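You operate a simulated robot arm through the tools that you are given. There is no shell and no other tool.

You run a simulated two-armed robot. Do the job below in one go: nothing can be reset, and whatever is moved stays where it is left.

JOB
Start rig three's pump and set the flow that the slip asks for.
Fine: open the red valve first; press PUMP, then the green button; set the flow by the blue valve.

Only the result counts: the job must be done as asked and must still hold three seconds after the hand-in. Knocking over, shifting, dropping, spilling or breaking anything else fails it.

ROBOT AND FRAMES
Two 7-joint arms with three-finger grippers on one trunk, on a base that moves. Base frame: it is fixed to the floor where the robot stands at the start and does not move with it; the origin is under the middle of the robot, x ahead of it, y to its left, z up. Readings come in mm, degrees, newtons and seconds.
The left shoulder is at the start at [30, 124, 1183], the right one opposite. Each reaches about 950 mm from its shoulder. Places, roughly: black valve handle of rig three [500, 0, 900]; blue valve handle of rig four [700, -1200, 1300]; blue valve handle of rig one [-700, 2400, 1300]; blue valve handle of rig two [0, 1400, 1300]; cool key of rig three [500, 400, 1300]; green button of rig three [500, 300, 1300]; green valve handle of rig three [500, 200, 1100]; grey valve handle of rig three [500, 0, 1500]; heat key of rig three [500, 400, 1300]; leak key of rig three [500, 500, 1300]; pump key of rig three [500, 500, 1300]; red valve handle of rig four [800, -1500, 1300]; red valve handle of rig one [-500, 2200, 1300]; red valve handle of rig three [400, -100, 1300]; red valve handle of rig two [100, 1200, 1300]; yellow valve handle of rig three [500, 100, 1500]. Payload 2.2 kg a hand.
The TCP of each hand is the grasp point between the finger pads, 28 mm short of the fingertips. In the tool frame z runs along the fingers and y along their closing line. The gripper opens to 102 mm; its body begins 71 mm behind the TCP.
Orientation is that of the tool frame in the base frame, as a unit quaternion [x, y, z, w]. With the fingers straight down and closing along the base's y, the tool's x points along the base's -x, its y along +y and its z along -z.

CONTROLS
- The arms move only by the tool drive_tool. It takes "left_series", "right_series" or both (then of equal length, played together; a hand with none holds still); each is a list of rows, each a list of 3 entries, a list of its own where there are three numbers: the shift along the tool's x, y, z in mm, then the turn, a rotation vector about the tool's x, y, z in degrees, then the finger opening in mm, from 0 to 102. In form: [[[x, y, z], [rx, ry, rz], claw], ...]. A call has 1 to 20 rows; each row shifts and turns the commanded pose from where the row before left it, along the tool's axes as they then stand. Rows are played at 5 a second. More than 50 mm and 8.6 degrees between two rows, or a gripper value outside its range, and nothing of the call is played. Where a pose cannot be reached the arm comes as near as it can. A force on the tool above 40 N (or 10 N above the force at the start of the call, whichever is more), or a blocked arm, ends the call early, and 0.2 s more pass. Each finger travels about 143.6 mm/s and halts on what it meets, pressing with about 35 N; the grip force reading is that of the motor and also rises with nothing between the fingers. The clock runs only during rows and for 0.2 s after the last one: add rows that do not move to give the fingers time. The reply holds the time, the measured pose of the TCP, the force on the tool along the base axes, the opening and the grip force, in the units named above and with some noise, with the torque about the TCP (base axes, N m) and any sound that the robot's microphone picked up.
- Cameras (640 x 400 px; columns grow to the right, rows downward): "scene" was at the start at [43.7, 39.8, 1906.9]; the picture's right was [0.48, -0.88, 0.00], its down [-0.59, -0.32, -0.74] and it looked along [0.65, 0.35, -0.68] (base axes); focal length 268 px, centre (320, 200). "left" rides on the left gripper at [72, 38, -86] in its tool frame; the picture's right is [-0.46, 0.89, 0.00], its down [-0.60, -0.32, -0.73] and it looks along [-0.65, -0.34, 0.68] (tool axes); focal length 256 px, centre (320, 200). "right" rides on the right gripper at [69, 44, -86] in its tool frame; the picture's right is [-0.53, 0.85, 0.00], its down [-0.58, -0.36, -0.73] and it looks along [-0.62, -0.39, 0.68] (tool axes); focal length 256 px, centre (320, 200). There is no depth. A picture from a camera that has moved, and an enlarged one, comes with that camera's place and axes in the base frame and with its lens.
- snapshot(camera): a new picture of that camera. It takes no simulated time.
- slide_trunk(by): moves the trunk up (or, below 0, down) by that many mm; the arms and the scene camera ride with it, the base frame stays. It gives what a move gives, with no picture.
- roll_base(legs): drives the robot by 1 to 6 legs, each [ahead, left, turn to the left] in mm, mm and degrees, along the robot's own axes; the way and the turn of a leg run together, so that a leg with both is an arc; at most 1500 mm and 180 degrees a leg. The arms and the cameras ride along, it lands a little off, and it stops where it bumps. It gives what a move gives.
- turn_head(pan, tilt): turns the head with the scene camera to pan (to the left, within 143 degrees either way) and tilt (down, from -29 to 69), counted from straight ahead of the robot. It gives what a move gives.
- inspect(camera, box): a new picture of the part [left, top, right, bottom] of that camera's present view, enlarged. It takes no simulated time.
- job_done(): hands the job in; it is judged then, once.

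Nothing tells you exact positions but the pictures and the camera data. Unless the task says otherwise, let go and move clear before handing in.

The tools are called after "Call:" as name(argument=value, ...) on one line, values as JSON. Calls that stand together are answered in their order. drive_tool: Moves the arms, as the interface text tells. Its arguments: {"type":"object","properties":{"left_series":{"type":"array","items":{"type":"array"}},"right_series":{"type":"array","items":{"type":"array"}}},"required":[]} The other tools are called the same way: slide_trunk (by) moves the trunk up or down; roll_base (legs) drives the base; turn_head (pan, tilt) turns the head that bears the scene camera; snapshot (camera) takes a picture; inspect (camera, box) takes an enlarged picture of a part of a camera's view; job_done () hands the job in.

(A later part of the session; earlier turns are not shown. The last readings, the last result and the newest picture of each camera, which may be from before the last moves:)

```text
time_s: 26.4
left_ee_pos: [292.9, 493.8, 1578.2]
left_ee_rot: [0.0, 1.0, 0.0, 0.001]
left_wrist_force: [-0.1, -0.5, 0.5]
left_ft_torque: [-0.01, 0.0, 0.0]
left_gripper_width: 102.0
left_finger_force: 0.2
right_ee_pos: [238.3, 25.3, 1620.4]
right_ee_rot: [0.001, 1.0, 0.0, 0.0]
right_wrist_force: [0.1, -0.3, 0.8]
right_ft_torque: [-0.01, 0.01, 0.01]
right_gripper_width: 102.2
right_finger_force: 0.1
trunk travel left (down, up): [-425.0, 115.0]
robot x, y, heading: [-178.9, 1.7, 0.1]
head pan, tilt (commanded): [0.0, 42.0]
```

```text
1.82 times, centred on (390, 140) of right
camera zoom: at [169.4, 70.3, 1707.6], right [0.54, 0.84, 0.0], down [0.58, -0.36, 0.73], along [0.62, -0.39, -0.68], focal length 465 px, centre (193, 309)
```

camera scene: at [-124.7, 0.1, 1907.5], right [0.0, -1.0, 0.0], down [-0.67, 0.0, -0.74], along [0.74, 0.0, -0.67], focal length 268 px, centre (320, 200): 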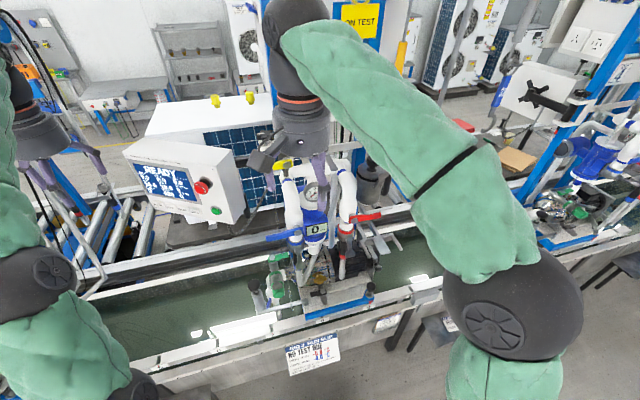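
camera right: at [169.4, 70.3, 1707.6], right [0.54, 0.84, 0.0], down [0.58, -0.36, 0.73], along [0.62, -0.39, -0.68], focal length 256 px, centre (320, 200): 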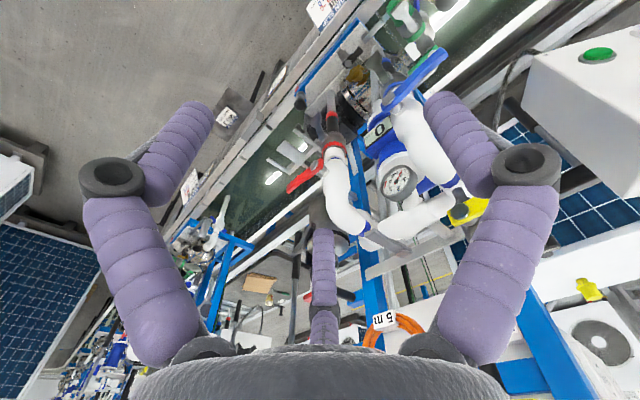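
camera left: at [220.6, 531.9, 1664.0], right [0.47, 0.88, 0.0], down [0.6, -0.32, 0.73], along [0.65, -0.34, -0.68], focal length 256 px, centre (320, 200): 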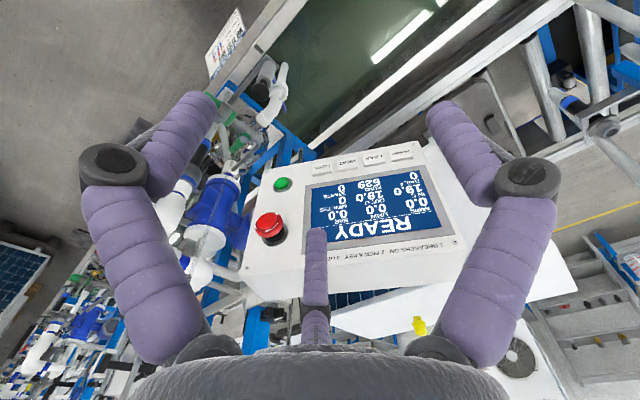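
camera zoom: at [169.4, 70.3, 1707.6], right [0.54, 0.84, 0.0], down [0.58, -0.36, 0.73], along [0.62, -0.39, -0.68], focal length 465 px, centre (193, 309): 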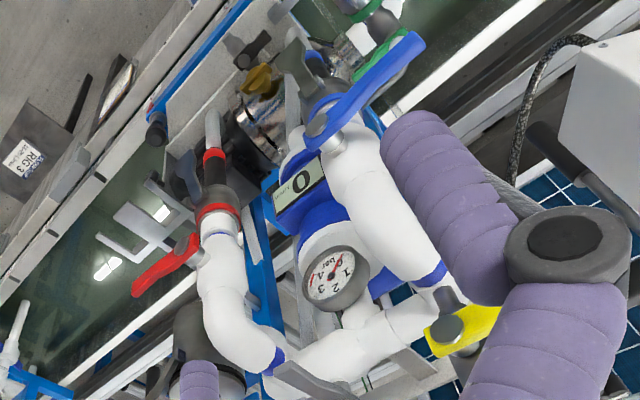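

From two views I get: PUMP key ≈ [518, 531, 1311], green button ≈ [473, 323, 1325], red nut ≈ [433, −104, 1321] with tip ≈ [455, −188, 1325], blue nut ≈ [386, 63, 1317] with tip ≈ [353, 148, 1334]; lever stems point horizontally at me. I'll bring the right hand forward-pointing in front of the red lever.

Call:
drive_tool(right_series=[[[-14, -33, 28], [0, 0, 0], 102], [[-14, -33, 28], [0, 0, 0], 60], [[-14, -33, 28], [0, 0, 0], 30], [[-14, -33, 28], [0, 0, 0], 0], [[-14, -33, 28], [0, 0, 0], 0], [[0, 0, 0], [0, 0, -6.95], 0], [[0, 0, 0], [0, 0, -6.95], 0], [[0, 0, 0], [0, -8.18, 0], 0], [[0, 0, 0], [0, -8.18, 0], 0], [[0, 0, 0], [0, -8.18, 0], 0], [[0, 0, 0], [0, -8.18, 0], 0], [[0, 0, 0], [0, -8.18, 0], 0], [[0, 0, 0], [0, -8.18, 0], 0], [[0, 0, 0], [0, -8.18, 0], 0], [[0, 0, 0], [0, -8.18, 0], 0], [[0, 0, 0], [0, -8.18, 0], 0], [[0, 0, 0], [0, -8.18, 0], 0], [[0, 0, 0], [0, -8.2, 0], 0]])

Call:
snapshot(camera="scene")

Call:
snapshot(camera="right")

```text
time_s: 30.2
left_ee_pos: [292.2, 494.4, 1579.1]
left_ee_rot: [0.001, 1.0, 0.0, 0.0]
left_wrist_force: [0.3, 1.0, 0.1]
left_ft_torque: [-0.01, -0.07, 0.03]
left_gripper_width: 101.9
left_finger_force: 0.1
right_ee_pos: [306.3, -138.1, 1481.5]
right_ee_rot: [-0.092, 0.699, 0.081, 0.704]
right_wrist_force: [0.8, -2.1, 0.1]
right_ft_torque: [-0.01, 0.04, 0.19]
right_gripper_width: 2.3
right_finger_force: 31.9
trunk travel left (down, up): [-425.0, 115.0]
robot x, y, heading: [-180.0, 0.6, -0.0]
head pan, tilt (commanded): [0.0, 42.0]
```

```text
taken
camera scene: at [-126.1, -0.1, 1907.7], right [0.0, -1.0, 0.0], down [-0.67, 0.0, -0.74], along [0.74, 0.0, -0.67], focal length 268 px, centre (320, 200)
```

scene: 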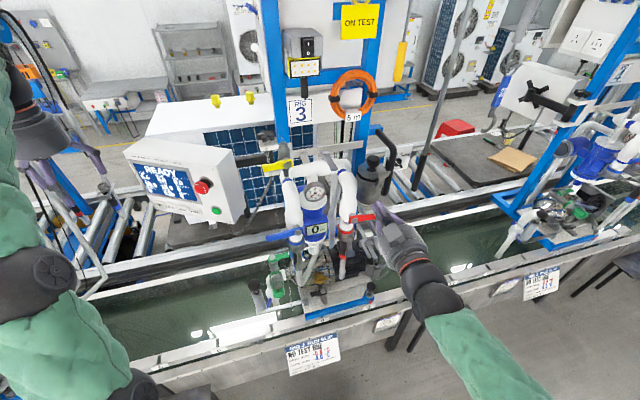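

```text
taken
camera right: at [212.8, -117.3, 1413.3], right [-0.21, 0.83, 0.52], down [-0.62, -0.53, 0.58], along [0.75, -0.2, 0.63], focal length 256 px, centre (320, 200)
```

right: 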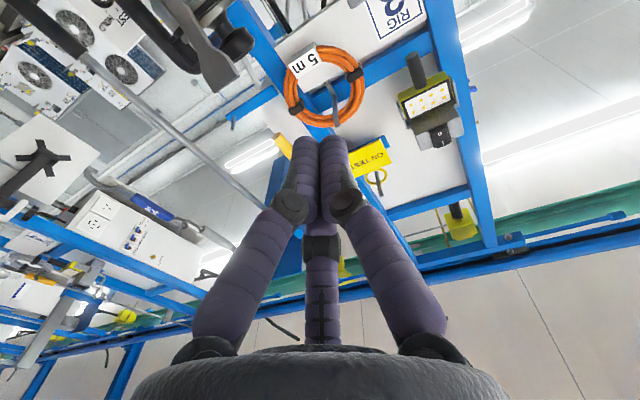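

The right hand points into the rig, just in front of and above the red lever. I'll roll it 90° so its camera looks down from the upper left onto the lever.

Call:
drive_tool(right_series=[[[0, 0, 0], [0, 0, 8.2], 0], [[0, 0, 0], [0, 0, 8.2], 0], [[0, 0, 0], [0, 0, 8.2], 0], [[0, 0, 0], [0, 0, 8.2], 0], [[0, 0, 0], [0, 0, 8.2], 0], [[0, 0, 0], [0, 0, 8.2], 0], [[0, 0, 0], [0, 0, 8.2], 0], [[0, 0, 0], [0, 0, 8.2], 0], [[0, 0, 0], [0, 0, 8.2], 0], [[0, 0, 0], [0, 0, 8.2], 0], [[0, 0, 0], [0, 0, 8], 0]])

Call:
snapshot(camera="right")

Call:
inspect(camera="scene", box=[250, 150, 450, 300])

```text
time_s: 32.6
left_ee_pos: [293.7, 494.4, 1578.2]
left_ee_rot: [0.001, 1.0, -0.001, -0.001]
left_wrist_force: [-0.4, -0.7, -0.4]
left_ft_torque: [-0.04, -0.01, -0.01]
left_gripper_width: 102.0
left_finger_force: 0.2
right_ee_pos: [308.3, -140.2, 1481.6]
right_ee_rot: [0.437, 0.556, 0.556, 0.436]
right_wrist_force: [0.3, 0.0, -0.7]
right_ft_torque: [0.02, 0.02, 0.03]
right_gripper_width: 2.2
right_finger_force: 31.3
trunk travel left (down, up): [-425.0, 115.0]
robot x, y, heading: [-180.0, 0.6, -0.1]
head pan, tilt (commanded): [0.0, 42.0]
```

```text
taken
camera right: at [207.8, -92.5, 1525.9], right [0.13, -0.52, 0.84], down [-0.57, -0.73, -0.37], along [0.81, -0.44, -0.39], focal length 256 px, centre (320, 200)
```

right: 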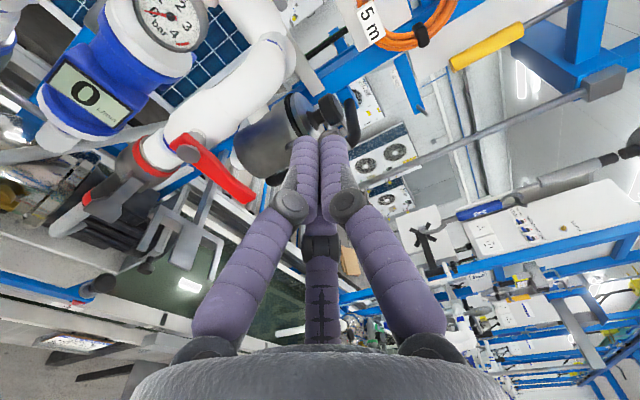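

```text
2.67 times, centred on (350, 225) of scene
camera zoom: at [-124.6, 0.1, 1907.5], right [0.0, -1.0, 0.0], down [-0.67, 0.0, -0.74], along [0.74, 0.0, -0.67], focal length 715 px, centre (240, 133)
```

zoom: 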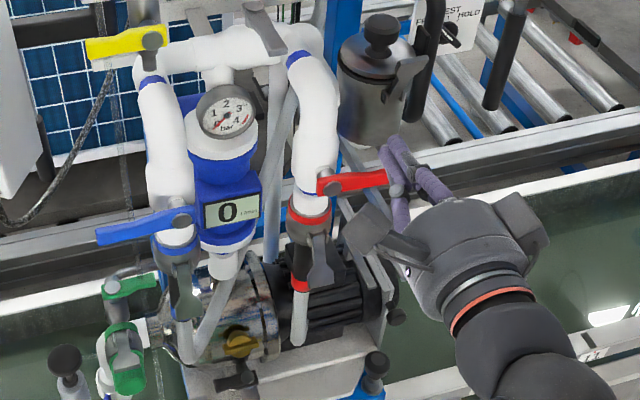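

The right camera now sees the red lever, the flow readout and the gauge clearly. I'll move the closed fingers to just above the outer end of the red lever.

Call:
drive_tool(right_series=[[[-20, -33, 0], [0, 0, 0], 0], [[-20, -33, 0], [0, 0, 0], 0], [[-20, -33, 0], [0, 0, 0], 0], [[0, 0, 30], [0, 0, 0], 0], [[0, 0, 30], [0, 0, 0], 0], [[0, 0, 30], [0, 0, 0], 0], [[0, 0, 28], [0, 0, 0], 0]])

Call:
snapshot(camera="right")

Call:
inspect(camera="scene", box=[290, 170, 450, 270])

```text
time_s: 34.2
left_ee_pos: [294.8, 493.3, 1577.8]
left_ee_rot: [0.0, 1.0, 0.0, -0.001]
left_wrist_force: [0.0, -0.2, -0.5]
left_ft_torque: [0.01, 0.02, -0.03]
left_gripper_width: 101.9
left_finger_force: 0.1
right_ee_pos: [439.1, -170.1, 1380.5]
right_ee_rot: [0.437, 0.557, 0.555, 0.436]
right_wrist_force: [0.7, 0.1, -0.1]
right_ft_torque: [0.0, 0.0, -0.01]
right_gripper_width: 1.8
right_finger_force: 31.6
trunk travel left (down, up): [-425.0, 115.0]
robot x, y, heading: [-179.4, -0.4, 0.2]
head pan, tilt (commanded): [0.0, 42.0]
```

```text
taken
camera right: at [338.0, -122.7, 1424.8], right [0.13, -0.52, 0.85], down [-0.57, -0.73, -0.36], along [0.81, -0.44, -0.39], focal length 256 px, centre (320, 200)
```

right: 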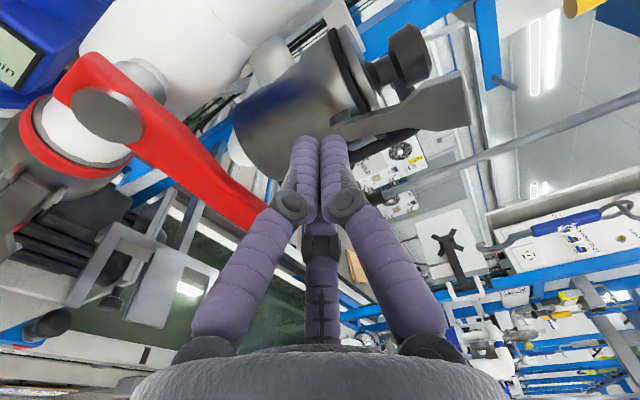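

```text
4.00 times, centred on (370, 220) of scene
camera zoom: at [-122.9, 0.4, 1907.5], right [0.0, -1.0, 0.0], down [-0.67, 0.0, -0.74], along [0.74, 0.0, -0.67], focal length 1073 px, centre (120, 120)
```

zoom: 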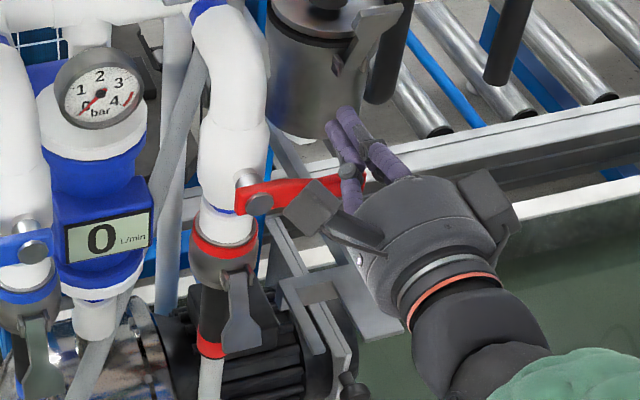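

The closed fingers sit just above the outer end of the red lever (nut ≈ [418, −101, 1338]). I'll press down gently to test whether it opens downward.

Call:
drive_tool(right_series=[[[0, -8, 0], [0, 0, 0], 0], [[0, -6, 0], [0, 0, 0], 0], [[0, -5, 0], [0, 0, 0], 0], [[0, -5, 0], [0, 0, 0], 0], [[0, -5, 0], [0, 0, 0], 0], [[0, 0, 0], [0, 0, 0], 0]])

Call:
snapshot(camera="right")

Call:
inspect(camera="scene", box=[290, 170, 450, 270])

```text
time_s: 35.6
left_ee_pos: [292.5, 495.2, 1579.0]
left_ee_rot: [0.0, 1.0, 0.0, 0.001]
left_wrist_force: [0.0, -0.3, 0.2]
left_ft_torque: [-0.02, 0.01, 0.02]
left_gripper_width: 102.3
left_finger_force: 0.1
right_ee_pos: [437.4, -169.3, 1356.6]
right_ee_rot: [0.434, 0.555, 0.558, 0.44]
right_wrist_force: [4.1, 0.6, 17.7]
right_ft_torque: [0.14, -0.02, 0.09]
right_gripper_width: 2.1
right_finger_force: 30.7
trunk travel left (down, up): [-425.0, 115.0]
robot x, y, heading: [-181.7, -1.4, -0.3]
head pan, tilt (commanded): [0.0, 42.0]
```

```text
taken
camera right: at [336.8, -122.1, 1400.2], right [0.12, -0.52, 0.85], down [-0.57, -0.73, -0.37], along [0.81, -0.44, -0.38], focal length 256 px, centre (320, 200)
```

right: 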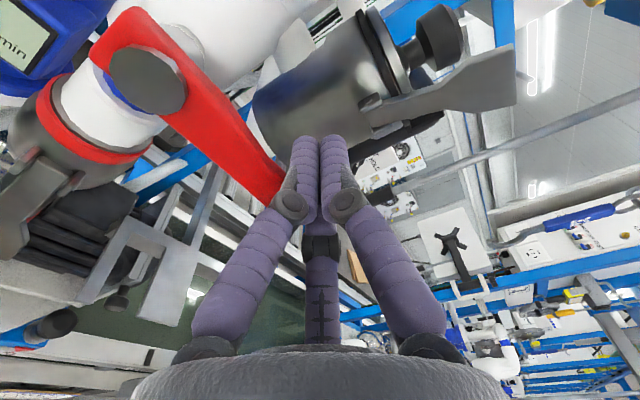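

```text
4.00 times, centred on (370, 220) of scene
camera zoom: at [-125.6, 0.7, 1907.8], right [0.0, -1.0, 0.0], down [-0.67, 0.0, -0.74], along [0.74, 0.0, -0.67], focal length 1073 px, centre (120, 120)
```

zoom: 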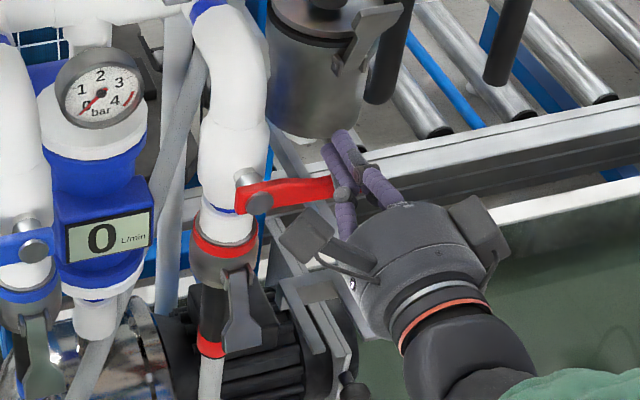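

There's 18 N of contact and little movement so far. I'll press a bit further in small steps.

Call:
drive_tool(right_series=[[[0, -3, 0], [0, 0, 0], 0], [[0, -3, 0], [0, 0, 0], 0], [[0, -3, 0], [0, 0, 0], 0], [[0, -3, 0], [0, 0, 0], 0], [[0, 0, 0], [0, 0, 0], 0]])

Call:
inspect(camera="scene", box=[290, 170, 450, 270])

Call:
snapshot(camera="right")

```text
time_s: 36.3
left_ee_pos: [292.1, 493.9, 1578.2]
left_ee_rot: [0.0, 1.0, 0.0, 0.001]
left_wrist_force: [0.2, 0.0, -0.6]
left_ft_torque: [-0.02, -0.01, 0.01]
left_gripper_width: 102.0
left_finger_force: 0.0
right_ee_pos: [438.4, -171.0, 1357.4]
right_ee_rot: [0.43, 0.551, 0.561, 0.444]
right_wrist_force: [-4.2, 2.7, 10.6]
right_ft_torque: [0.16, -0.02, 0.08]
right_gripper_width: 2.1
right_finger_force: 31.5
trunk travel left (down, up): [-425.0, 115.0]
robot x, y, heading: [-177.4, 1.0, -0.0]
head pan, tilt (commanded): [0.0, 42.0]
stopped in row 3 (right hand): the force on the tool passed its limit at 41 N (the readings are from after the stop); the commanded pose is now the measured one
```

```text
4.00 times, centred on (370, 220) of scene
camera zoom: at [-126.3, 0.4, 1907.3], right [0.0, -1.0, 0.0], down [-0.67, 0.0, -0.74], along [0.74, 0.0, -0.67], focal length 1073 px, centre (120, 120)
```

zoom: 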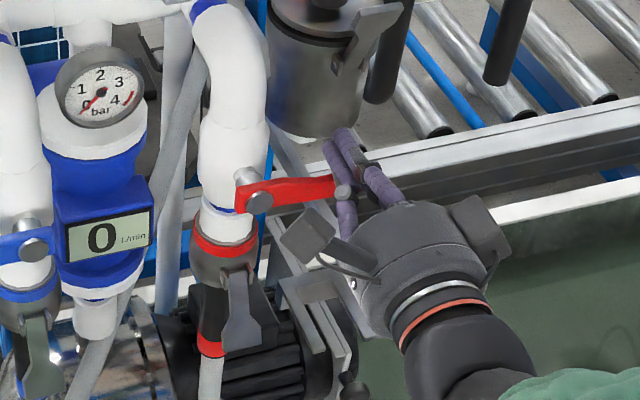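

```text
taken
camera right: at [337.3, -123.2, 1398.9], right [0.11, -0.52, 0.85], down [-0.56, -0.73, -0.38], along [0.82, -0.44, -0.37], focal length 256 px, centre (320, 200)
```

right: 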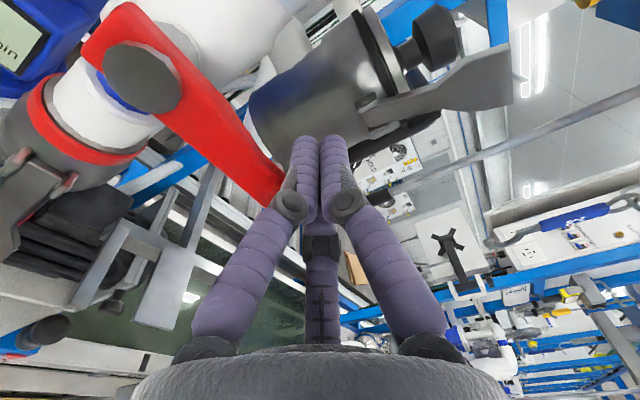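

The lever is blocked downward (41 N), so it should open upward. I'll back out, pass under it and come up from below.

Call:
drive_tool(right_series=[[[0, 10, 0], [1.3, 0, 0], 0], [[0, 0, -30], [0, 0, 0], 0], [[0, 0, -30], [0, 0, 0], 0], [[0, -42, 0], [0, 0, 0], 0], [[0, -42, 0], [0, 0, 0], 0], [[0, 0, 30], [0, 0, 0], 0], [[0, 0, 30], [0, 0, 0], 0], [[0, 0, 0], [0, 0, 0], 0]])

Call:
snapshot(camera="right")

Call:
inspect(camera="scene", box=[290, 170, 450, 270])

```text
time_s: 38.1
left_ee_pos: [292.2, 494.1, 1578.9]
left_ee_rot: [0.0, 1.0, 0.0, 0.0]
left_wrist_force: [-0.5, 0.1, 0.9]
left_ft_torque: [-0.01, -0.01, 0.0]
left_gripper_width: 101.6
left_finger_force: 0.0
right_ee_pos: [439.1, -171.6, 1280.8]
right_ee_rot: [0.436, 0.558, 0.554, 0.437]
right_wrist_force: [-0.4, 0.2, 1.0]
right_ft_torque: [-0.02, 0.02, -0.01]
right_gripper_width: 2.2
right_finger_force: 31.2
trunk travel left (down, up): [-425.0, 115.0]
robot x, y, heading: [-182.1, 1.7, -0.1]
head pan, tilt (commanded): [0.0, 42.0]
```

```text
taken
camera right: at [338.3, -123.6, 1324.8], right [0.13, -0.51, 0.85], down [-0.57, -0.74, -0.36], along [0.81, -0.44, -0.39], focal length 256 px, centre (320, 200)
```

right: 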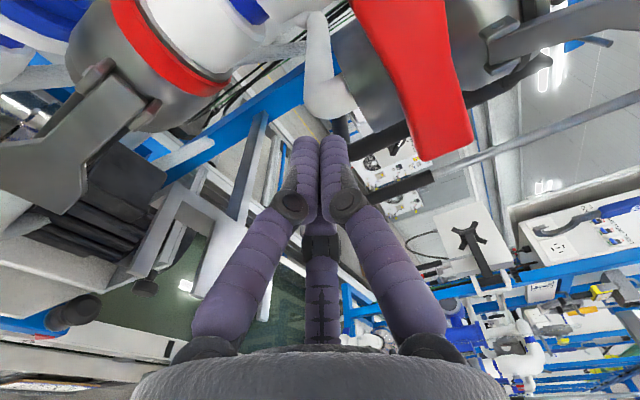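

```text
4.00 times, centred on (370, 220) of scene
camera zoom: at [-125.9, -0.2, 1907.6], right [0.0, -1.0, 0.0], down [-0.67, 0.0, -0.74], along [0.74, 0.0, -0.67], focal length 1073 px, centre (120, 120)
```

zoom: 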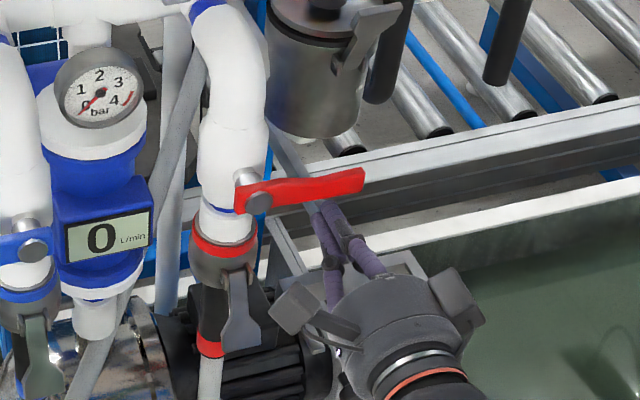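

The fingers are now under the lever. I'll push upward in small steps and watch the lever.

Call:
drive_tool(right_series=[[[0, 8, 0], [0, 0, 0], 0], [[0, 8, 0], [0, 0, 0], 0], [[0, 6, 0], [0, 0, 0], 0], [[0, 5, 0], [0, 0, 0], 0], [[0, 5, 0], [0, 0, 0], 0], [[0, 5, 0], [0, 0, 0], 0], [[0, 5, 0], [0, 0, 0], 0], [[0, 0, 0], [0, 0, 0], 0]])

Call:
inspect(camera="scene", box=[290, 170, 450, 270])

```text
time_s: 39.9
left_ee_pos: [293.6, 493.5, 1578.8]
left_ee_rot: [0.001, 1.0, 0.0, 0.0]
left_wrist_force: [-0.4, 0.2, 0.2]
left_ft_torque: [0.0, -0.01, -0.02]
left_gripper_width: 102.1
left_finger_force: 0.0
right_ee_pos: [439.8, -170.7, 1321.4]
right_ee_rot: [0.438, 0.558, 0.554, 0.436]
right_wrist_force: [-1.4, -1.6, -4.3]
right_ft_torque: [0.03, -0.05, 0.05]
right_gripper_width: 2.1
right_finger_force: 31.3
trunk travel left (down, up): [-425.0, 115.0]
robot x, y, heading: [-178.3, 0.2, -0.2]
head pan, tilt (commanded): [0.0, 42.0]
```

```text
4.00 times, centred on (370, 220) of scene
camera zoom: at [-124.3, -0.6, 1907.5], right [0.0, -1.0, 0.0], down [-0.67, 0.0, -0.74], along [0.74, 0.0, -0.67], focal length 1073 px, centre (120, 120)
```

zoom: 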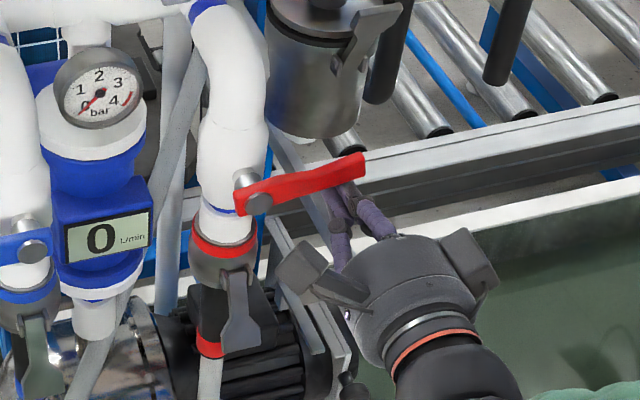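

The lever moves upward at about 4 N, so up is the opening way. I'll follow the arc upward.

Call:
drive_tool(right_series=[[[-0.5, 8, 0], [0, 0, 0], 0], [[-0.5, 8, 0], [0, 0, 0], 0], [[0, 8, 0], [0, 0, 0], 0], [[2, 9.7, 0], [0, 0, 0], 0], [[2, 9.7, 0], [0, 0, 0], 0], [[4.4, 8.8, 0], [0, 0, 0], 0], [[4.4, 8.8, 0], [0, 0, 0], 0], [[0, 0, 0], [0, 0, 0], 0]])

Call:
inspect(camera="scene", box=[290, 150, 450, 250])

Call:
snapshot(camera="right")

```text
time_s: 41.7
left_ee_pos: [294.1, 493.3, 1578.0]
left_ee_rot: [0.0, 1.0, 0.0, 0.0]
left_wrist_force: [0.5, 0.2, -0.4]
left_ft_torque: [-0.02, 0.0, 0.01]
left_gripper_width: 102.0
left_finger_force: 0.0
right_ee_pos: [436.3, -159.6, 1384.5]
right_ee_rot: [0.436, 0.558, 0.554, 0.438]
right_wrist_force: [0.9, -1.0, -1.4]
right_ft_torque: [0.0, 0.07, 0.01]
right_gripper_width: 2.0
right_finger_force: 31.5
trunk travel left (down, up): [-425.0, 115.0]
robot x, y, heading: [-175.7, -0.9, 0.0]
head pan, tilt (commanded): [0.0, 42.0]
```

```text
4.00 times, centred on (370, 200) of scene
camera zoom: at [-124.1, -0.3, 1907.6], right [0.0, -1.0, 0.0], down [-0.67, 0.0, -0.74], along [0.74, 0.0, -0.67], focal length 1073 px, centre (120, 200)
```

zoom: 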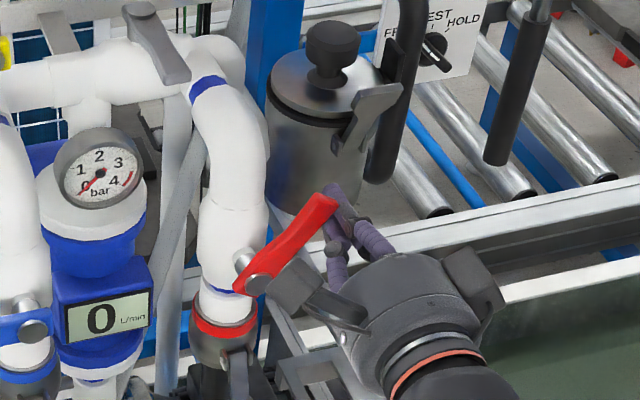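

```text
taken
camera right: at [336.3, -112.0, 1428.1], right [0.13, -0.51, 0.85], down [-0.57, -0.74, -0.36], along [0.81, -0.44, -0.39], focal length 256 px, centre (320, 200)
```

right: 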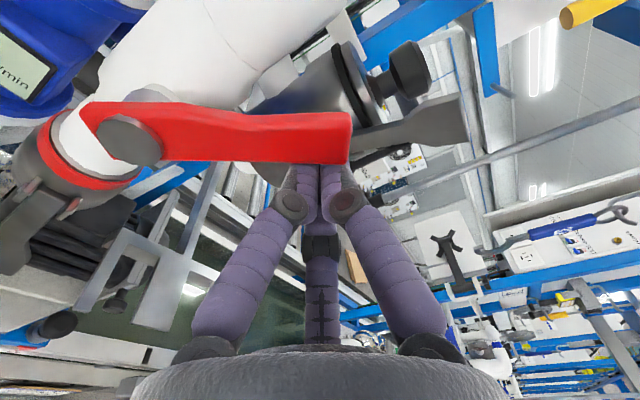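

The lever is at about 55–60°. I'll carry on round the arc to the vertical (open) stop.

Call:
drive_tool(right_series=[[[6, 5, -2.5], [0, 0, 0], 0], [[6, 5, -2.5], [0, 0, 0], 0], [[5.5, 4, 0], [0, 0, 0], 0], [[5.5, 4, 0], [0, 0, 0], 0], [[6, 3, 0], [0, 0, 0], 0], [[6, 3, 0], [0, 0, 0], 0], [[6.5, 2, 0], [0, 0, 0], 0], [[5, 1, 0], [0, 0, 0], 0], [[0, 0, 0], [0, 0, 0], 0]])

Call:
inspect(camera="scene", box=[290, 150, 450, 250])

Call:
snapshot(camera="right")

```text
time_s: 43.7
left_ee_pos: [296.4, 486.8, 1580.4]
left_ee_rot: [0.0, 1.0, 0.003, -0.001]
left_wrist_force: [-0.2, 1.1, -0.3]
left_ft_torque: [-0.02, -0.04, 0.02]
left_gripper_width: 102.1
left_finger_force: 0.1
right_ee_pos: [422.9, -124.4, 1407.7]
right_ee_rot: [0.441, 0.557, 0.553, 0.436]
right_wrist_force: [3.8, -34.4, -15.9]
right_ft_torque: [-0.38, -0.03, 0.04]
right_gripper_width: 1.9
right_finger_force: 31.9
trunk travel left (down, up): [-425.0, 115.0]
robot x, y, heading: [-178.2, -4.0, -0.2]
head pan, tilt (commanded): [0.0, 42.0]
```

```text
4.00 times, centred on (370, 200) of scene
camera zoom: at [-121.8, -8.9, 1907.3], right [0.0, -1.0, 0.0], down [-0.67, 0.0, -0.74], along [0.74, 0.0, -0.67], focal length 1073 px, centre (120, 200)
```

zoom: 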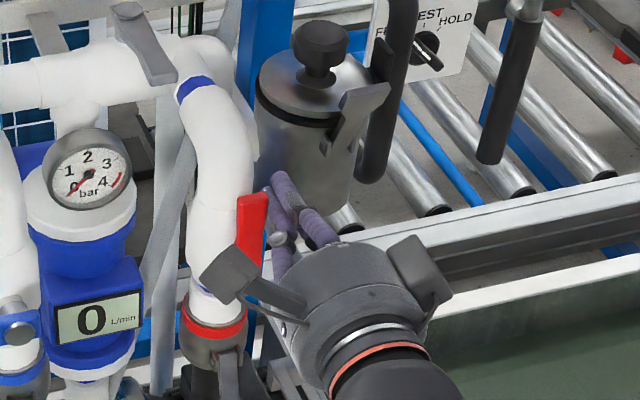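

```text
taken
camera right: at [323.2, -76.4, 1452.0], right [0.13, -0.52, 0.84], down [-0.58, -0.73, -0.36], along [0.8, -0.44, -0.4], focal length 256 px, centre (320, 200)
```

right: 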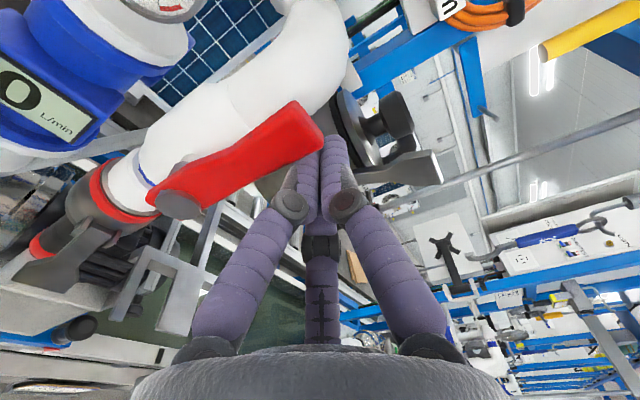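

The lever stands vertical along the pipe and pushes back at 34 N — that's the open stop. I'll ease off, retract, and check it.

Call:
drive_tool(right_series=[[[-8, 0, 0], [0, 0, 0], 0], [[-10, 0, 0], [0, 0, 0], 0], [[-10, 0, -20], [0, 0, 0], 0], [[-10, 0, -40], [0, 0, 0], 0], [[0, 0, -40], [0, 0, 0], 0], [[0, 0, 0], [0, 0, 0], 0]])

Call:
inspect(camera="scene", box=[240, 150, 400, 250])

Call:
snapshot(camera="right")

Call:
snapshot(camera="scene")

```text
time_s: 45.1
left_ee_pos: [295.1, 493.8, 1577.0]
left_ee_rot: [0.001, 1.0, 0.0, 0.0]
left_wrist_force: [0.0, 0.1, -0.4]
left_ft_torque: [0.02, 0.04, 0.01]
left_gripper_width: 101.8
left_finger_force: 0.0
right_ee_pos: [333.0, -177.0, 1410.2]
right_ee_rot: [0.437, 0.558, 0.553, 0.438]
right_wrist_force: [0.8, -0.8, -0.4]
right_ft_torque: [0.0, 0.0, -0.03]
right_gripper_width: 2.2
right_finger_force: 31.2
trunk travel left (down, up): [-425.0, 115.0]
robot x, y, heading: [-177.7, 4.1, -0.1]
head pan, tilt (commanded): [0.0, 42.0]
```

```text
4.00 times, centred on (320, 200) of scene
camera zoom: at [-122.9, -0.2, 1907.5], right [0.0, -1.0, 0.0], down [-0.67, 0.0, -0.74], along [0.74, 0.0, -0.67], focal length 1073 px, centre (320, 200)
```

zoom: 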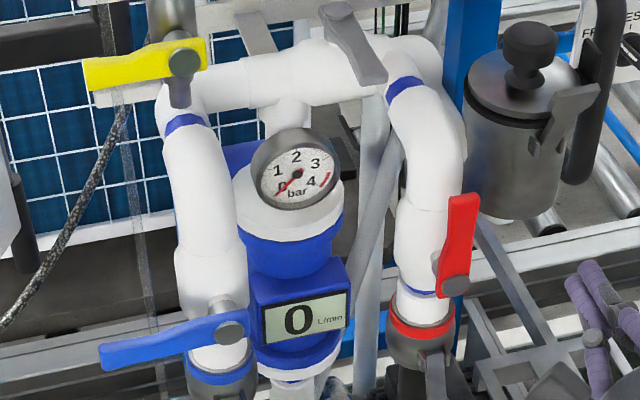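

```text
taken
camera right: at [233.2, -129.3, 1454.3], right [0.13, -0.51, 0.85], down [-0.58, -0.74, -0.36], along [0.81, -0.44, -0.39], focal length 256 px, centre (320, 200)
```

right: 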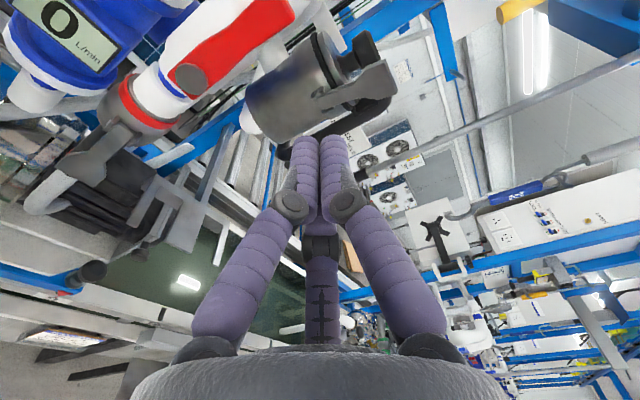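

```text
taken
camera scene: at [-122.9, -0.2, 1907.5], right [0.0, -1.0, 0.0], down [-0.67, 0.0, -0.74], along [0.74, 0.0, -0.67], focal length 268 px, centre (320, 200)
```

scene: 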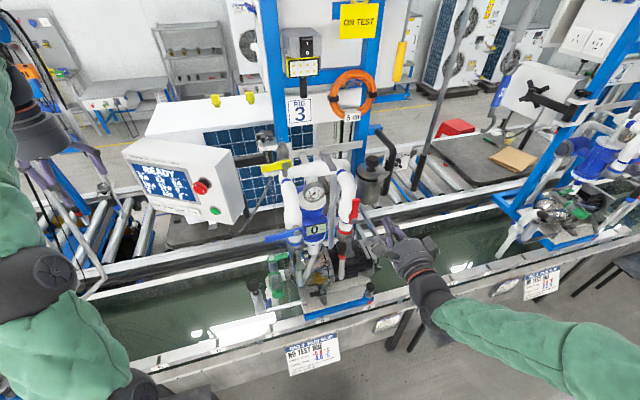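

The red valve stands fully open and the readout is clear of obstruction. Next I'll bring the right hand left, in front of and below the blue lever, so it's ready before the pump starts.

Call:
drive_tool(right_series=[[[42, -17, 0], [0, 0, 0], 0], [[42, -17, 0], [0, 0, 0], 0], [[42, -17, 0], [0, 0, 0], 0], [[42, -17, 0], [0, 0, 0], 0], [[42, -17, 0], [0, 0, 0], 0], [[42, -17, 0], [0, 0, 0], 0], [[43, -17, 0], [0, 0, 0], 0], [[0, 0, 0], [0, 0, 0], 0]])

Call:
snapshot(camera="right")

Call:
snapshot(camera="scene")

```text
time_s: 46.9
left_ee_pos: [293.3, 491.9, 1578.9]
left_ee_rot: [0.001, 1.0, 0.001, 0.0]
left_wrist_force: [0.4, -0.5, 1.0]
left_ft_torque: [0.04, -0.03, 0.04]
left_gripper_width: 101.9
left_finger_force: 0.1
right_ee_pos: [264.8, 108.8, 1292.2]
right_ee_rot: [0.437, 0.558, 0.554, 0.437]
right_wrist_force: [-0.1, -1.4, -0.4]
right_ft_torque: [0.0, -0.01, 0.02]
right_gripper_width: 1.8
right_finger_force: 31.6
trunk travel left (down, up): [-425.0, 115.0]
robot x, y, heading: [-175.6, -2.1, 0.0]
head pan, tilt (commanded): [0.0, 42.0]
```

```text
taken
camera right: at [164.8, 157.7, 1336.6], right [0.13, -0.52, 0.85], down [-0.58, -0.73, -0.36], along [0.81, -0.44, -0.39], focal length 256 px, centre (320, 200)
```

right: 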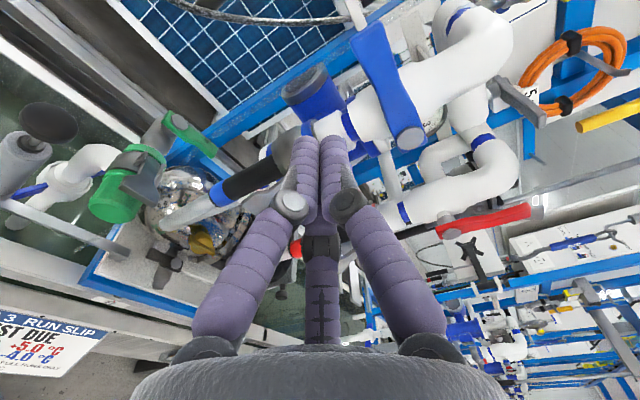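

```text
taken
camera scene: at [-124.7, -1.5, 1907.6], right [0.0, -1.0, 0.0], down [-0.67, 0.0, -0.74], along [0.74, 0.0, -0.67], focal length 268 px, centre (320, 200)
```

scene: 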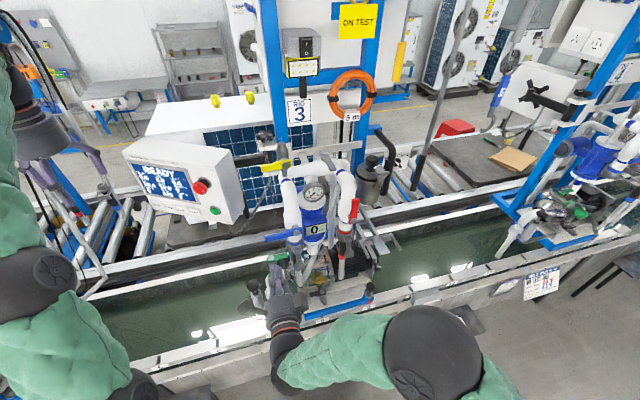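

Blue nut re-checks at about [377, 64, 1332] with the tip near [356, 148, 1334]. I'll slide the closed fingers forward beneath the blue lever's outer end, stopping short of touching it.

Call:
drive_tool(right_series=[[[0, 0, 26], [0, 0, 0], 0], [[0, 0, 26], [0, 0, 0], 0], [[0, 0, 26], [0, 0, 0], 0], [[0, 0, 22], [0, 0, 0], 0], [[0, 0, 0], [0, 0, 0], 0]])

Call:
snapshot(camera="right")

Call:
inspect(camera="scene", box=[240, 180, 400, 280])

```text
time_s: 48.1
left_ee_pos: [293.6, 494.2, 1578.6]
left_ee_rot: [0.0, 1.0, 0.0, 0.001]
left_wrist_force: [0.4, 0.2, -1.1]
left_ft_torque: [0.03, 0.0, 0.0]
left_gripper_width: 102.0
left_finger_force: 0.2
right_ee_pos: [361.0, 133.7, 1290.0]
right_ee_rot: [0.437, 0.559, 0.553, 0.437]
right_wrist_force: [0.1, -0.1, -0.1]
right_ft_torque: [0.01, -0.03, -0.02]
right_gripper_width: 2.2
right_finger_force: 30.9
trunk travel left (down, up): [-425.0, 115.0]
robot x, y, heading: [-181.4, -3.8, 0.1]
head pan, tilt (commanded): [0.0, 42.0]
```

```text
taken
camera right: at [259.8, 181.1, 1335.1], right [0.13, -0.51, 0.85], down [-0.57, -0.74, -0.36], along [0.81, -0.44, -0.39], focal length 256 px, centre (320, 200)
```

right: 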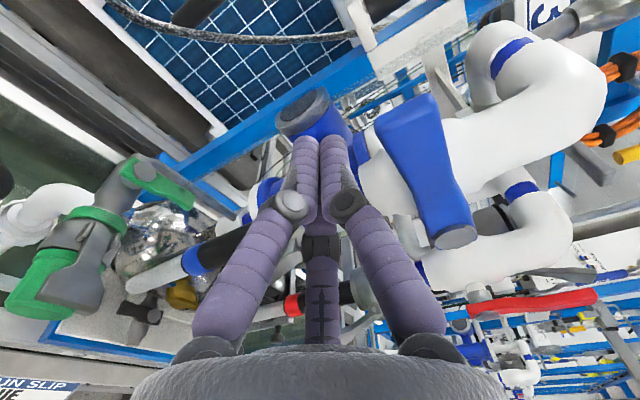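

```text
4.00 times, centred on (320, 230) of scene
camera zoom: at [-125.3, 0.1, 1907.6], right [0.0, -1.0, 0.0], down [-0.67, 0.0, -0.74], along [0.74, 0.0, -0.67], focal length 1073 px, centre (320, 80)
```

zoom: 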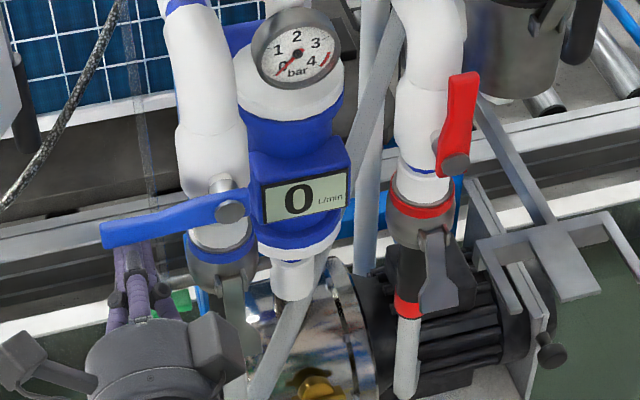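

The right fingers wait under the blue lever. Now I'll turn the left hand to point straight at the key panel (panel inward normal ≈ [0.97, −0.24, 0]), fingers closed.

Call:
drive_tool(left_series=[[[0, 0, 45], [0, 0, 0], 70], [[0, 0, 45], [0, 0, 0], 40], [[0, 0, 45], [0, 0, 0], 0], [[0, 0, 0], [0, 0, 6.9], 0], [[0, 0, 0], [0, 0, 6.9], 0], [[0, 0, 0], [-4.949, -4.949, 4.949], 0], [[0, 0, 0], [-4.949, -4.949, 4.949], 0], [[0, 0, 0], [-4.949, -4.949, 4.949], 0], [[0, 0, 0], [-4.949, -4.949, 4.949], 0], [[0, 0, 0], [-4.949, -4.949, 4.949], 0], [[0, 0, 0], [-4.949, -4.949, 4.949], 0], [[0, 0, 0], [-4.949, -4.949, 4.949], 0], [[0, 0, 0], [-4.949, -4.949, 4.949], 0], [[0, 0, 0], [-4.949, -4.949, 4.949], 0], [[0, 0, 0], [-4.949, -4.949, 4.949], 0], [[0, 0, 0], [-4.949, -4.949, 4.949], 0], [[0, 0, 0], [-4.949, -4.949, 4.949], 0], [[0, 0, 0], [-4.949, -4.949, 4.949], 0], [[0, 0, 0], [-4.949, -4.949, 4.949], 0], [[0, 0, 0], [0, 0, 0], 0]])

Call:
snapshot(camera="left")

Call:
snapshot(camera="scene")

```text
time_s: 52.3
left_ee_pos: [340.6, 529.3, 1584.8]
left_ee_rot: [0.559, 0.438, 0.431, 0.556]
left_wrist_force: [-0.2, -0.6, 0.4]
left_ft_torque: [0.02, 0.04, 0.04]
left_gripper_width: 2.2
left_finger_force: 32.1
left hand out of reach, approached as far as the arm can: row 17, 18, 19
right_ee_pos: [359.2, 132.5, 1291.1]
right_ee_rot: [0.437, 0.557, 0.554, 0.437]
right_wrist_force: [-0.3, -0.2, 0.7]
right_ft_torque: [-0.01, 0.02, 0.02]
right_gripper_width: 2.0
right_finger_force: 31.0
trunk travel left (down, up): [-425.0, 115.0]
robot x, y, heading: [-175.0, -0.1, -0.1]
head pan, tilt (commanded): [0.0, 42.0]
```

```text
taken
camera left: at [274.8, 620.5, 1622.1], right [-0.11, -0.45, 0.89], down [-0.86, -0.41, -0.31], along [0.5, -0.8, -0.34], focal length 256 px, centre (320, 200)
```

left: 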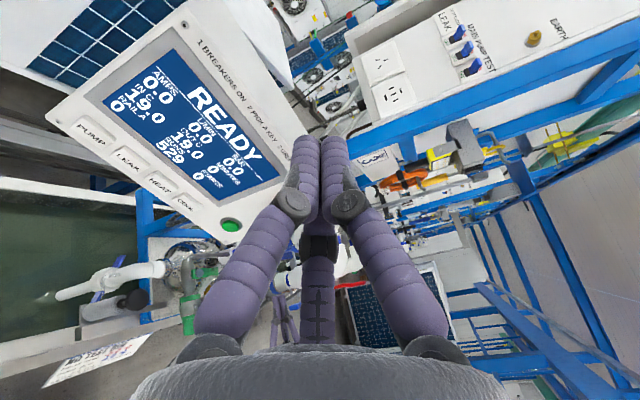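

```text
taken
camera scene: at [-126.1, -1.6, 1907.6], right [0.0, -1.0, 0.0], down [-0.67, 0.0, -0.74], along [0.74, 0.0, -0.67], focal length 268 px, centre (320, 200)
```

scene: 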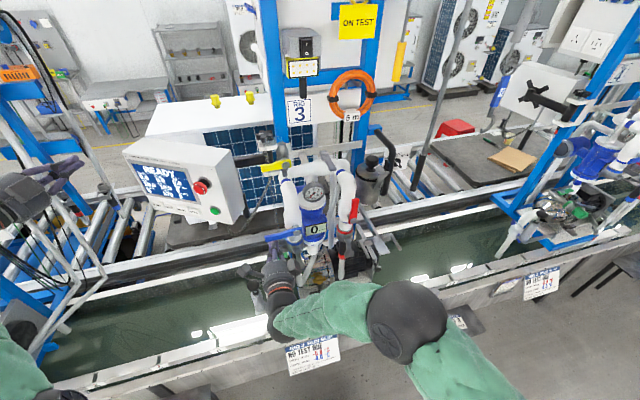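

The left arm couldn't hold that roll angle (position drifted up to z 1585). I'll roll the left hand back the other way (−90°), which mirrors what suits the right arm.

Call:
drive_tool(left_series=[[[0, 0, 0], [0, 0, -8.2], 0], [[0, 0, 0], [0, 0, -8.2], 0], [[0, 0, 0], [0, 0, -8.2], 0], [[0, 0, 0], [0, 0, -8.2], 0], [[0, 0, 0], [0, 0, -8.2], 0], [[0, 0, 0], [0, 0, 0], 0]])

Call:
drive_tool(left_series=[[[0, 0, 0], [0, 0, -8.2], 0], [[0, 0, 0], [0, 0, -8.2], 0], [[0, 0, 0], [0, 0, -8.2], 0], [[0, 0, 0], [0, 0, -8.2], 0], [[0, 0, 0], [0, 0, -8.2], 0], [[0, 0, 0], [0, 0, -8], 0], [[0, 0, 0], [0, 0, 0], 0]])

Call:
snapshot(camera="left")

Call:
snapshot(camera="scene")

```text
time_s: 53.7
left_ee_pos: [343.3, 531.0, 1584.1]
left_ee_rot: [0.368, 0.604, 0.213, 0.674]
left_wrist_force: [-0.8, -0.3, -0.9]
left_ft_torque: [0.0, -0.02, 0.0]
left_gripper_width: 2.1
left_finger_force: 31.5
right_ee_pos: [359.3, 133.7, 1291.1]
right_ee_rot: [0.437, 0.558, 0.554, 0.437]
right_wrist_force: [0.0, -0.2, 0.3]
right_ft_torque: [-0.01, -0.02, 0.0]
right_gripper_width: 2.1
right_finger_force: 31.8
trunk travel left (down, up): [-425.0, 115.0]
robot x, y, heading: [-173.9, 0.7, -0.4]
head pan, tilt (commanded): [0.0, 42.0]
```

```text
time_s: 55.3
left_ee_pos: [342.7, 530.9, 1583.5]
left_ee_rot: [0.084, 0.702, -0.086, 0.702]
left_wrist_force: [0.1, 0.1, 0.8]
left_ft_torque: [-0.03, -0.02, 0.0]
left_gripper_width: 1.9
left_finger_force: 31.1
right_ee_pos: [361.0, 133.5, 1290.5]
right_ee_rot: [0.436, 0.558, 0.553, 0.438]
right_wrist_force: [0.0, 0.2, 0.4]
right_ft_torque: [-0.03, -0.03, -0.01]
right_gripper_width: 2.1
right_finger_force: 30.9
trunk travel left (down, up): [-425.0, 115.0]
robot x, y, heading: [-178.4, 0.1, -0.1]
head pan, tilt (commanded): [0.0, 42.0]
```

```text
taken
camera left: at [267.3, 588.3, 1510.4], right [0.21, 0.86, 0.46], down [-0.79, -0.13, 0.6], along [0.58, -0.49, 0.65], focal length 256 px, centre (320, 200)
```

left: 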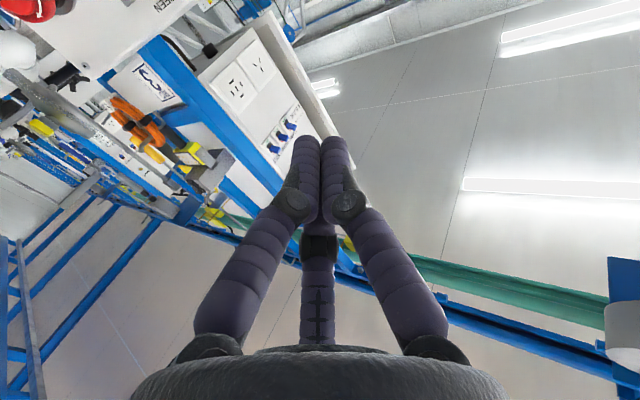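

```text
taken
camera scene: at [-124.5, 0.2, 1907.5], right [0.0, -1.0, 0.0], down [-0.67, 0.0, -0.74], along [0.74, 0.0, -0.67], focal length 268 px, centre (320, 200)
```

scene: 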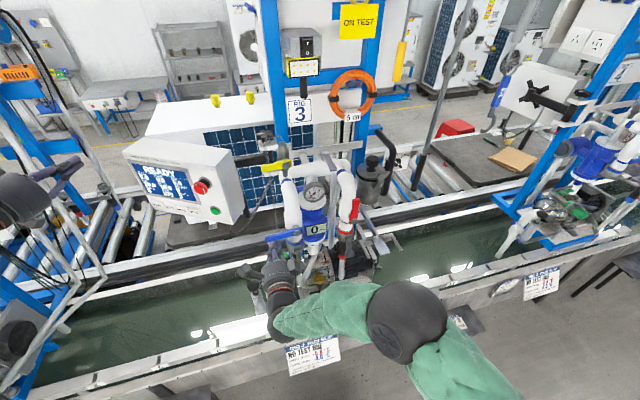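

The left hand now points at the panel with a comfortable roll. I'll lower it to key height, staying about 75 mm off the panel, then check alignment on the PUMP key.

Call:
drive_tool(left_series=[[[45, 7, 0], [0, 0, 0], 0], [[45, 7, 0], [0, 0, 0], 0], [[45, 7, 0], [0, 0, 0], 0], [[45, 7, 0], [0, 0, 0], 0], [[45, 7, 0], [0, 0, 0], 0], [[45, 7, 0], [0, 0, 0], 0], [[0, 0, 30], [0, 0, 0], 0], [[0, 0, 30], [0, 0, 0], 0], [[0, 0, 25], [0, 0, 0], 0], [[0, 0, 0], [0, 0, 0], 0]])

Call:
snapshot(camera="left")

Call:
inspect(camera="scene", box=[60, 130, 260, 255])

```text
time_s: 57.5
left_ee_pos: [436.3, 551.7, 1314.2]
left_ee_rot: [0.086, 0.701, -0.085, 0.702]
left_wrist_force: [0.0, 0.2, 0.1]
left_ft_torque: [-0.02, 0.05, -0.03]
left_gripper_width: 1.9
left_finger_force: 31.4
right_ee_pos: [360.4, 134.3, 1291.4]
right_ee_rot: [0.437, 0.558, 0.554, 0.437]
right_wrist_force: [-0.2, 0.0, 0.2]
right_ft_torque: [-0.03, -0.04, -0.01]
right_gripper_width: 1.8
right_finger_force: 32.1
trunk travel left (down, up): [-425.0, 115.0]
robot x, y, heading: [-176.2, 1.0, 0.3]
head pan, tilt (commanded): [0.0, 42.0]
```

```text
taken
camera left: at [360.5, 609.3, 1240.5], right [0.21, 0.86, 0.47], down [-0.79, -0.13, 0.6], along [0.58, -0.49, 0.65], focal length 256 px, centre (320, 200)
```

left: 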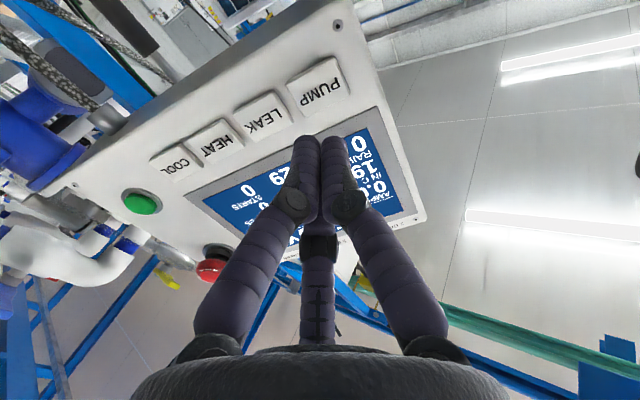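

```text
3.20 times, centred on (160, 192) of scene
camera zoom: at [-125.4, 0.0, 1907.6], right [0.0, -1.0, 0.0], down [-0.67, 0.0, -0.74], along [0.74, 0.0, -0.67], focal length 858 px, centre (832, 224)
```

zoom: 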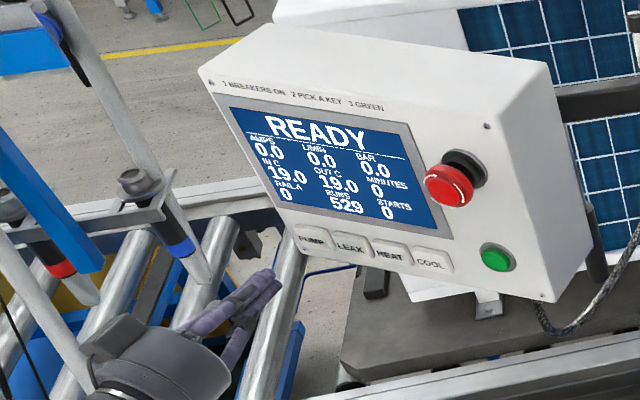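

Re-triangulating puts the PUMP key at about [519, 532, 1309]; the fingertips are 57 mm short and 5 mm high. I'll correct and close to about 15 mm.

Call:
drive_tool(left_series=[[[5, 0, 14], [0, 0, 0], 0], [[0, 0, 14], [0, 0, 0], 0], [[0, 0, 14], [0, 0, 0], 0], [[0, 0, 0], [0, 0, 0], 0]])

Call:
snapshot(camera="left")

Call:
inspect(camera="scene", box=[100, 140, 260, 240])

```text
time_s: 58.5
left_ee_pos: [476.0, 540.1, 1310.2]
left_ee_rot: [0.086, 0.702, -0.086, 0.702]
left_wrist_force: [-0.1, 0.4, -0.1]
left_ft_torque: [0.01, 0.01, -0.01]
left_gripper_width: 2.3
left_finger_force: 31.0
right_ee_pos: [360.3, 133.8, 1291.7]
right_ee_rot: [0.437, 0.558, 0.553, 0.438]
right_wrist_force: [-0.3, -0.7, -0.7]
right_ft_torque: [0.02, 0.03, -0.01]
right_gripper_width: 1.9
right_finger_force: 31.0
trunk travel left (down, up): [-425.0, 115.0]
robot x, y, heading: [-174.8, 0.5, -0.1]
head pan, tilt (commanded): [0.0, 42.0]
```

```text
taken
camera left: at [401.0, 598.8, 1235.9], right [0.21, 0.86, 0.47], down [-0.79, -0.13, 0.6], along [0.58, -0.49, 0.65], focal length 256 px, centre (320, 200)
```

left: 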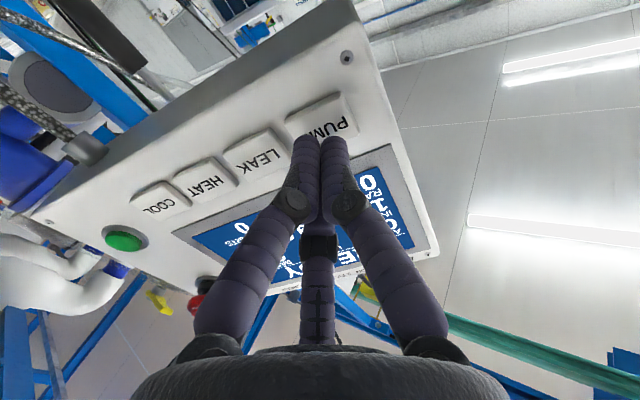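

```text
4.00 times, centred on (180, 190) of scene
camera zoom: at [-125.1, 0.2, 1907.6], right [0.0, -1.0, 0.0], down [-0.67, 0.0, -0.74], along [0.74, 0.0, -0.67], focal length 1073 px, centre (880, 240)
```

zoom: 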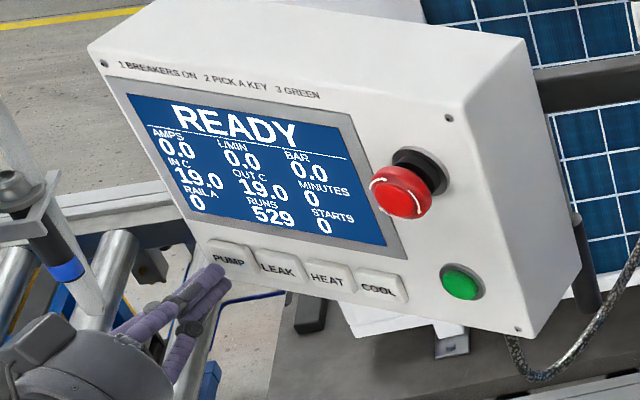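

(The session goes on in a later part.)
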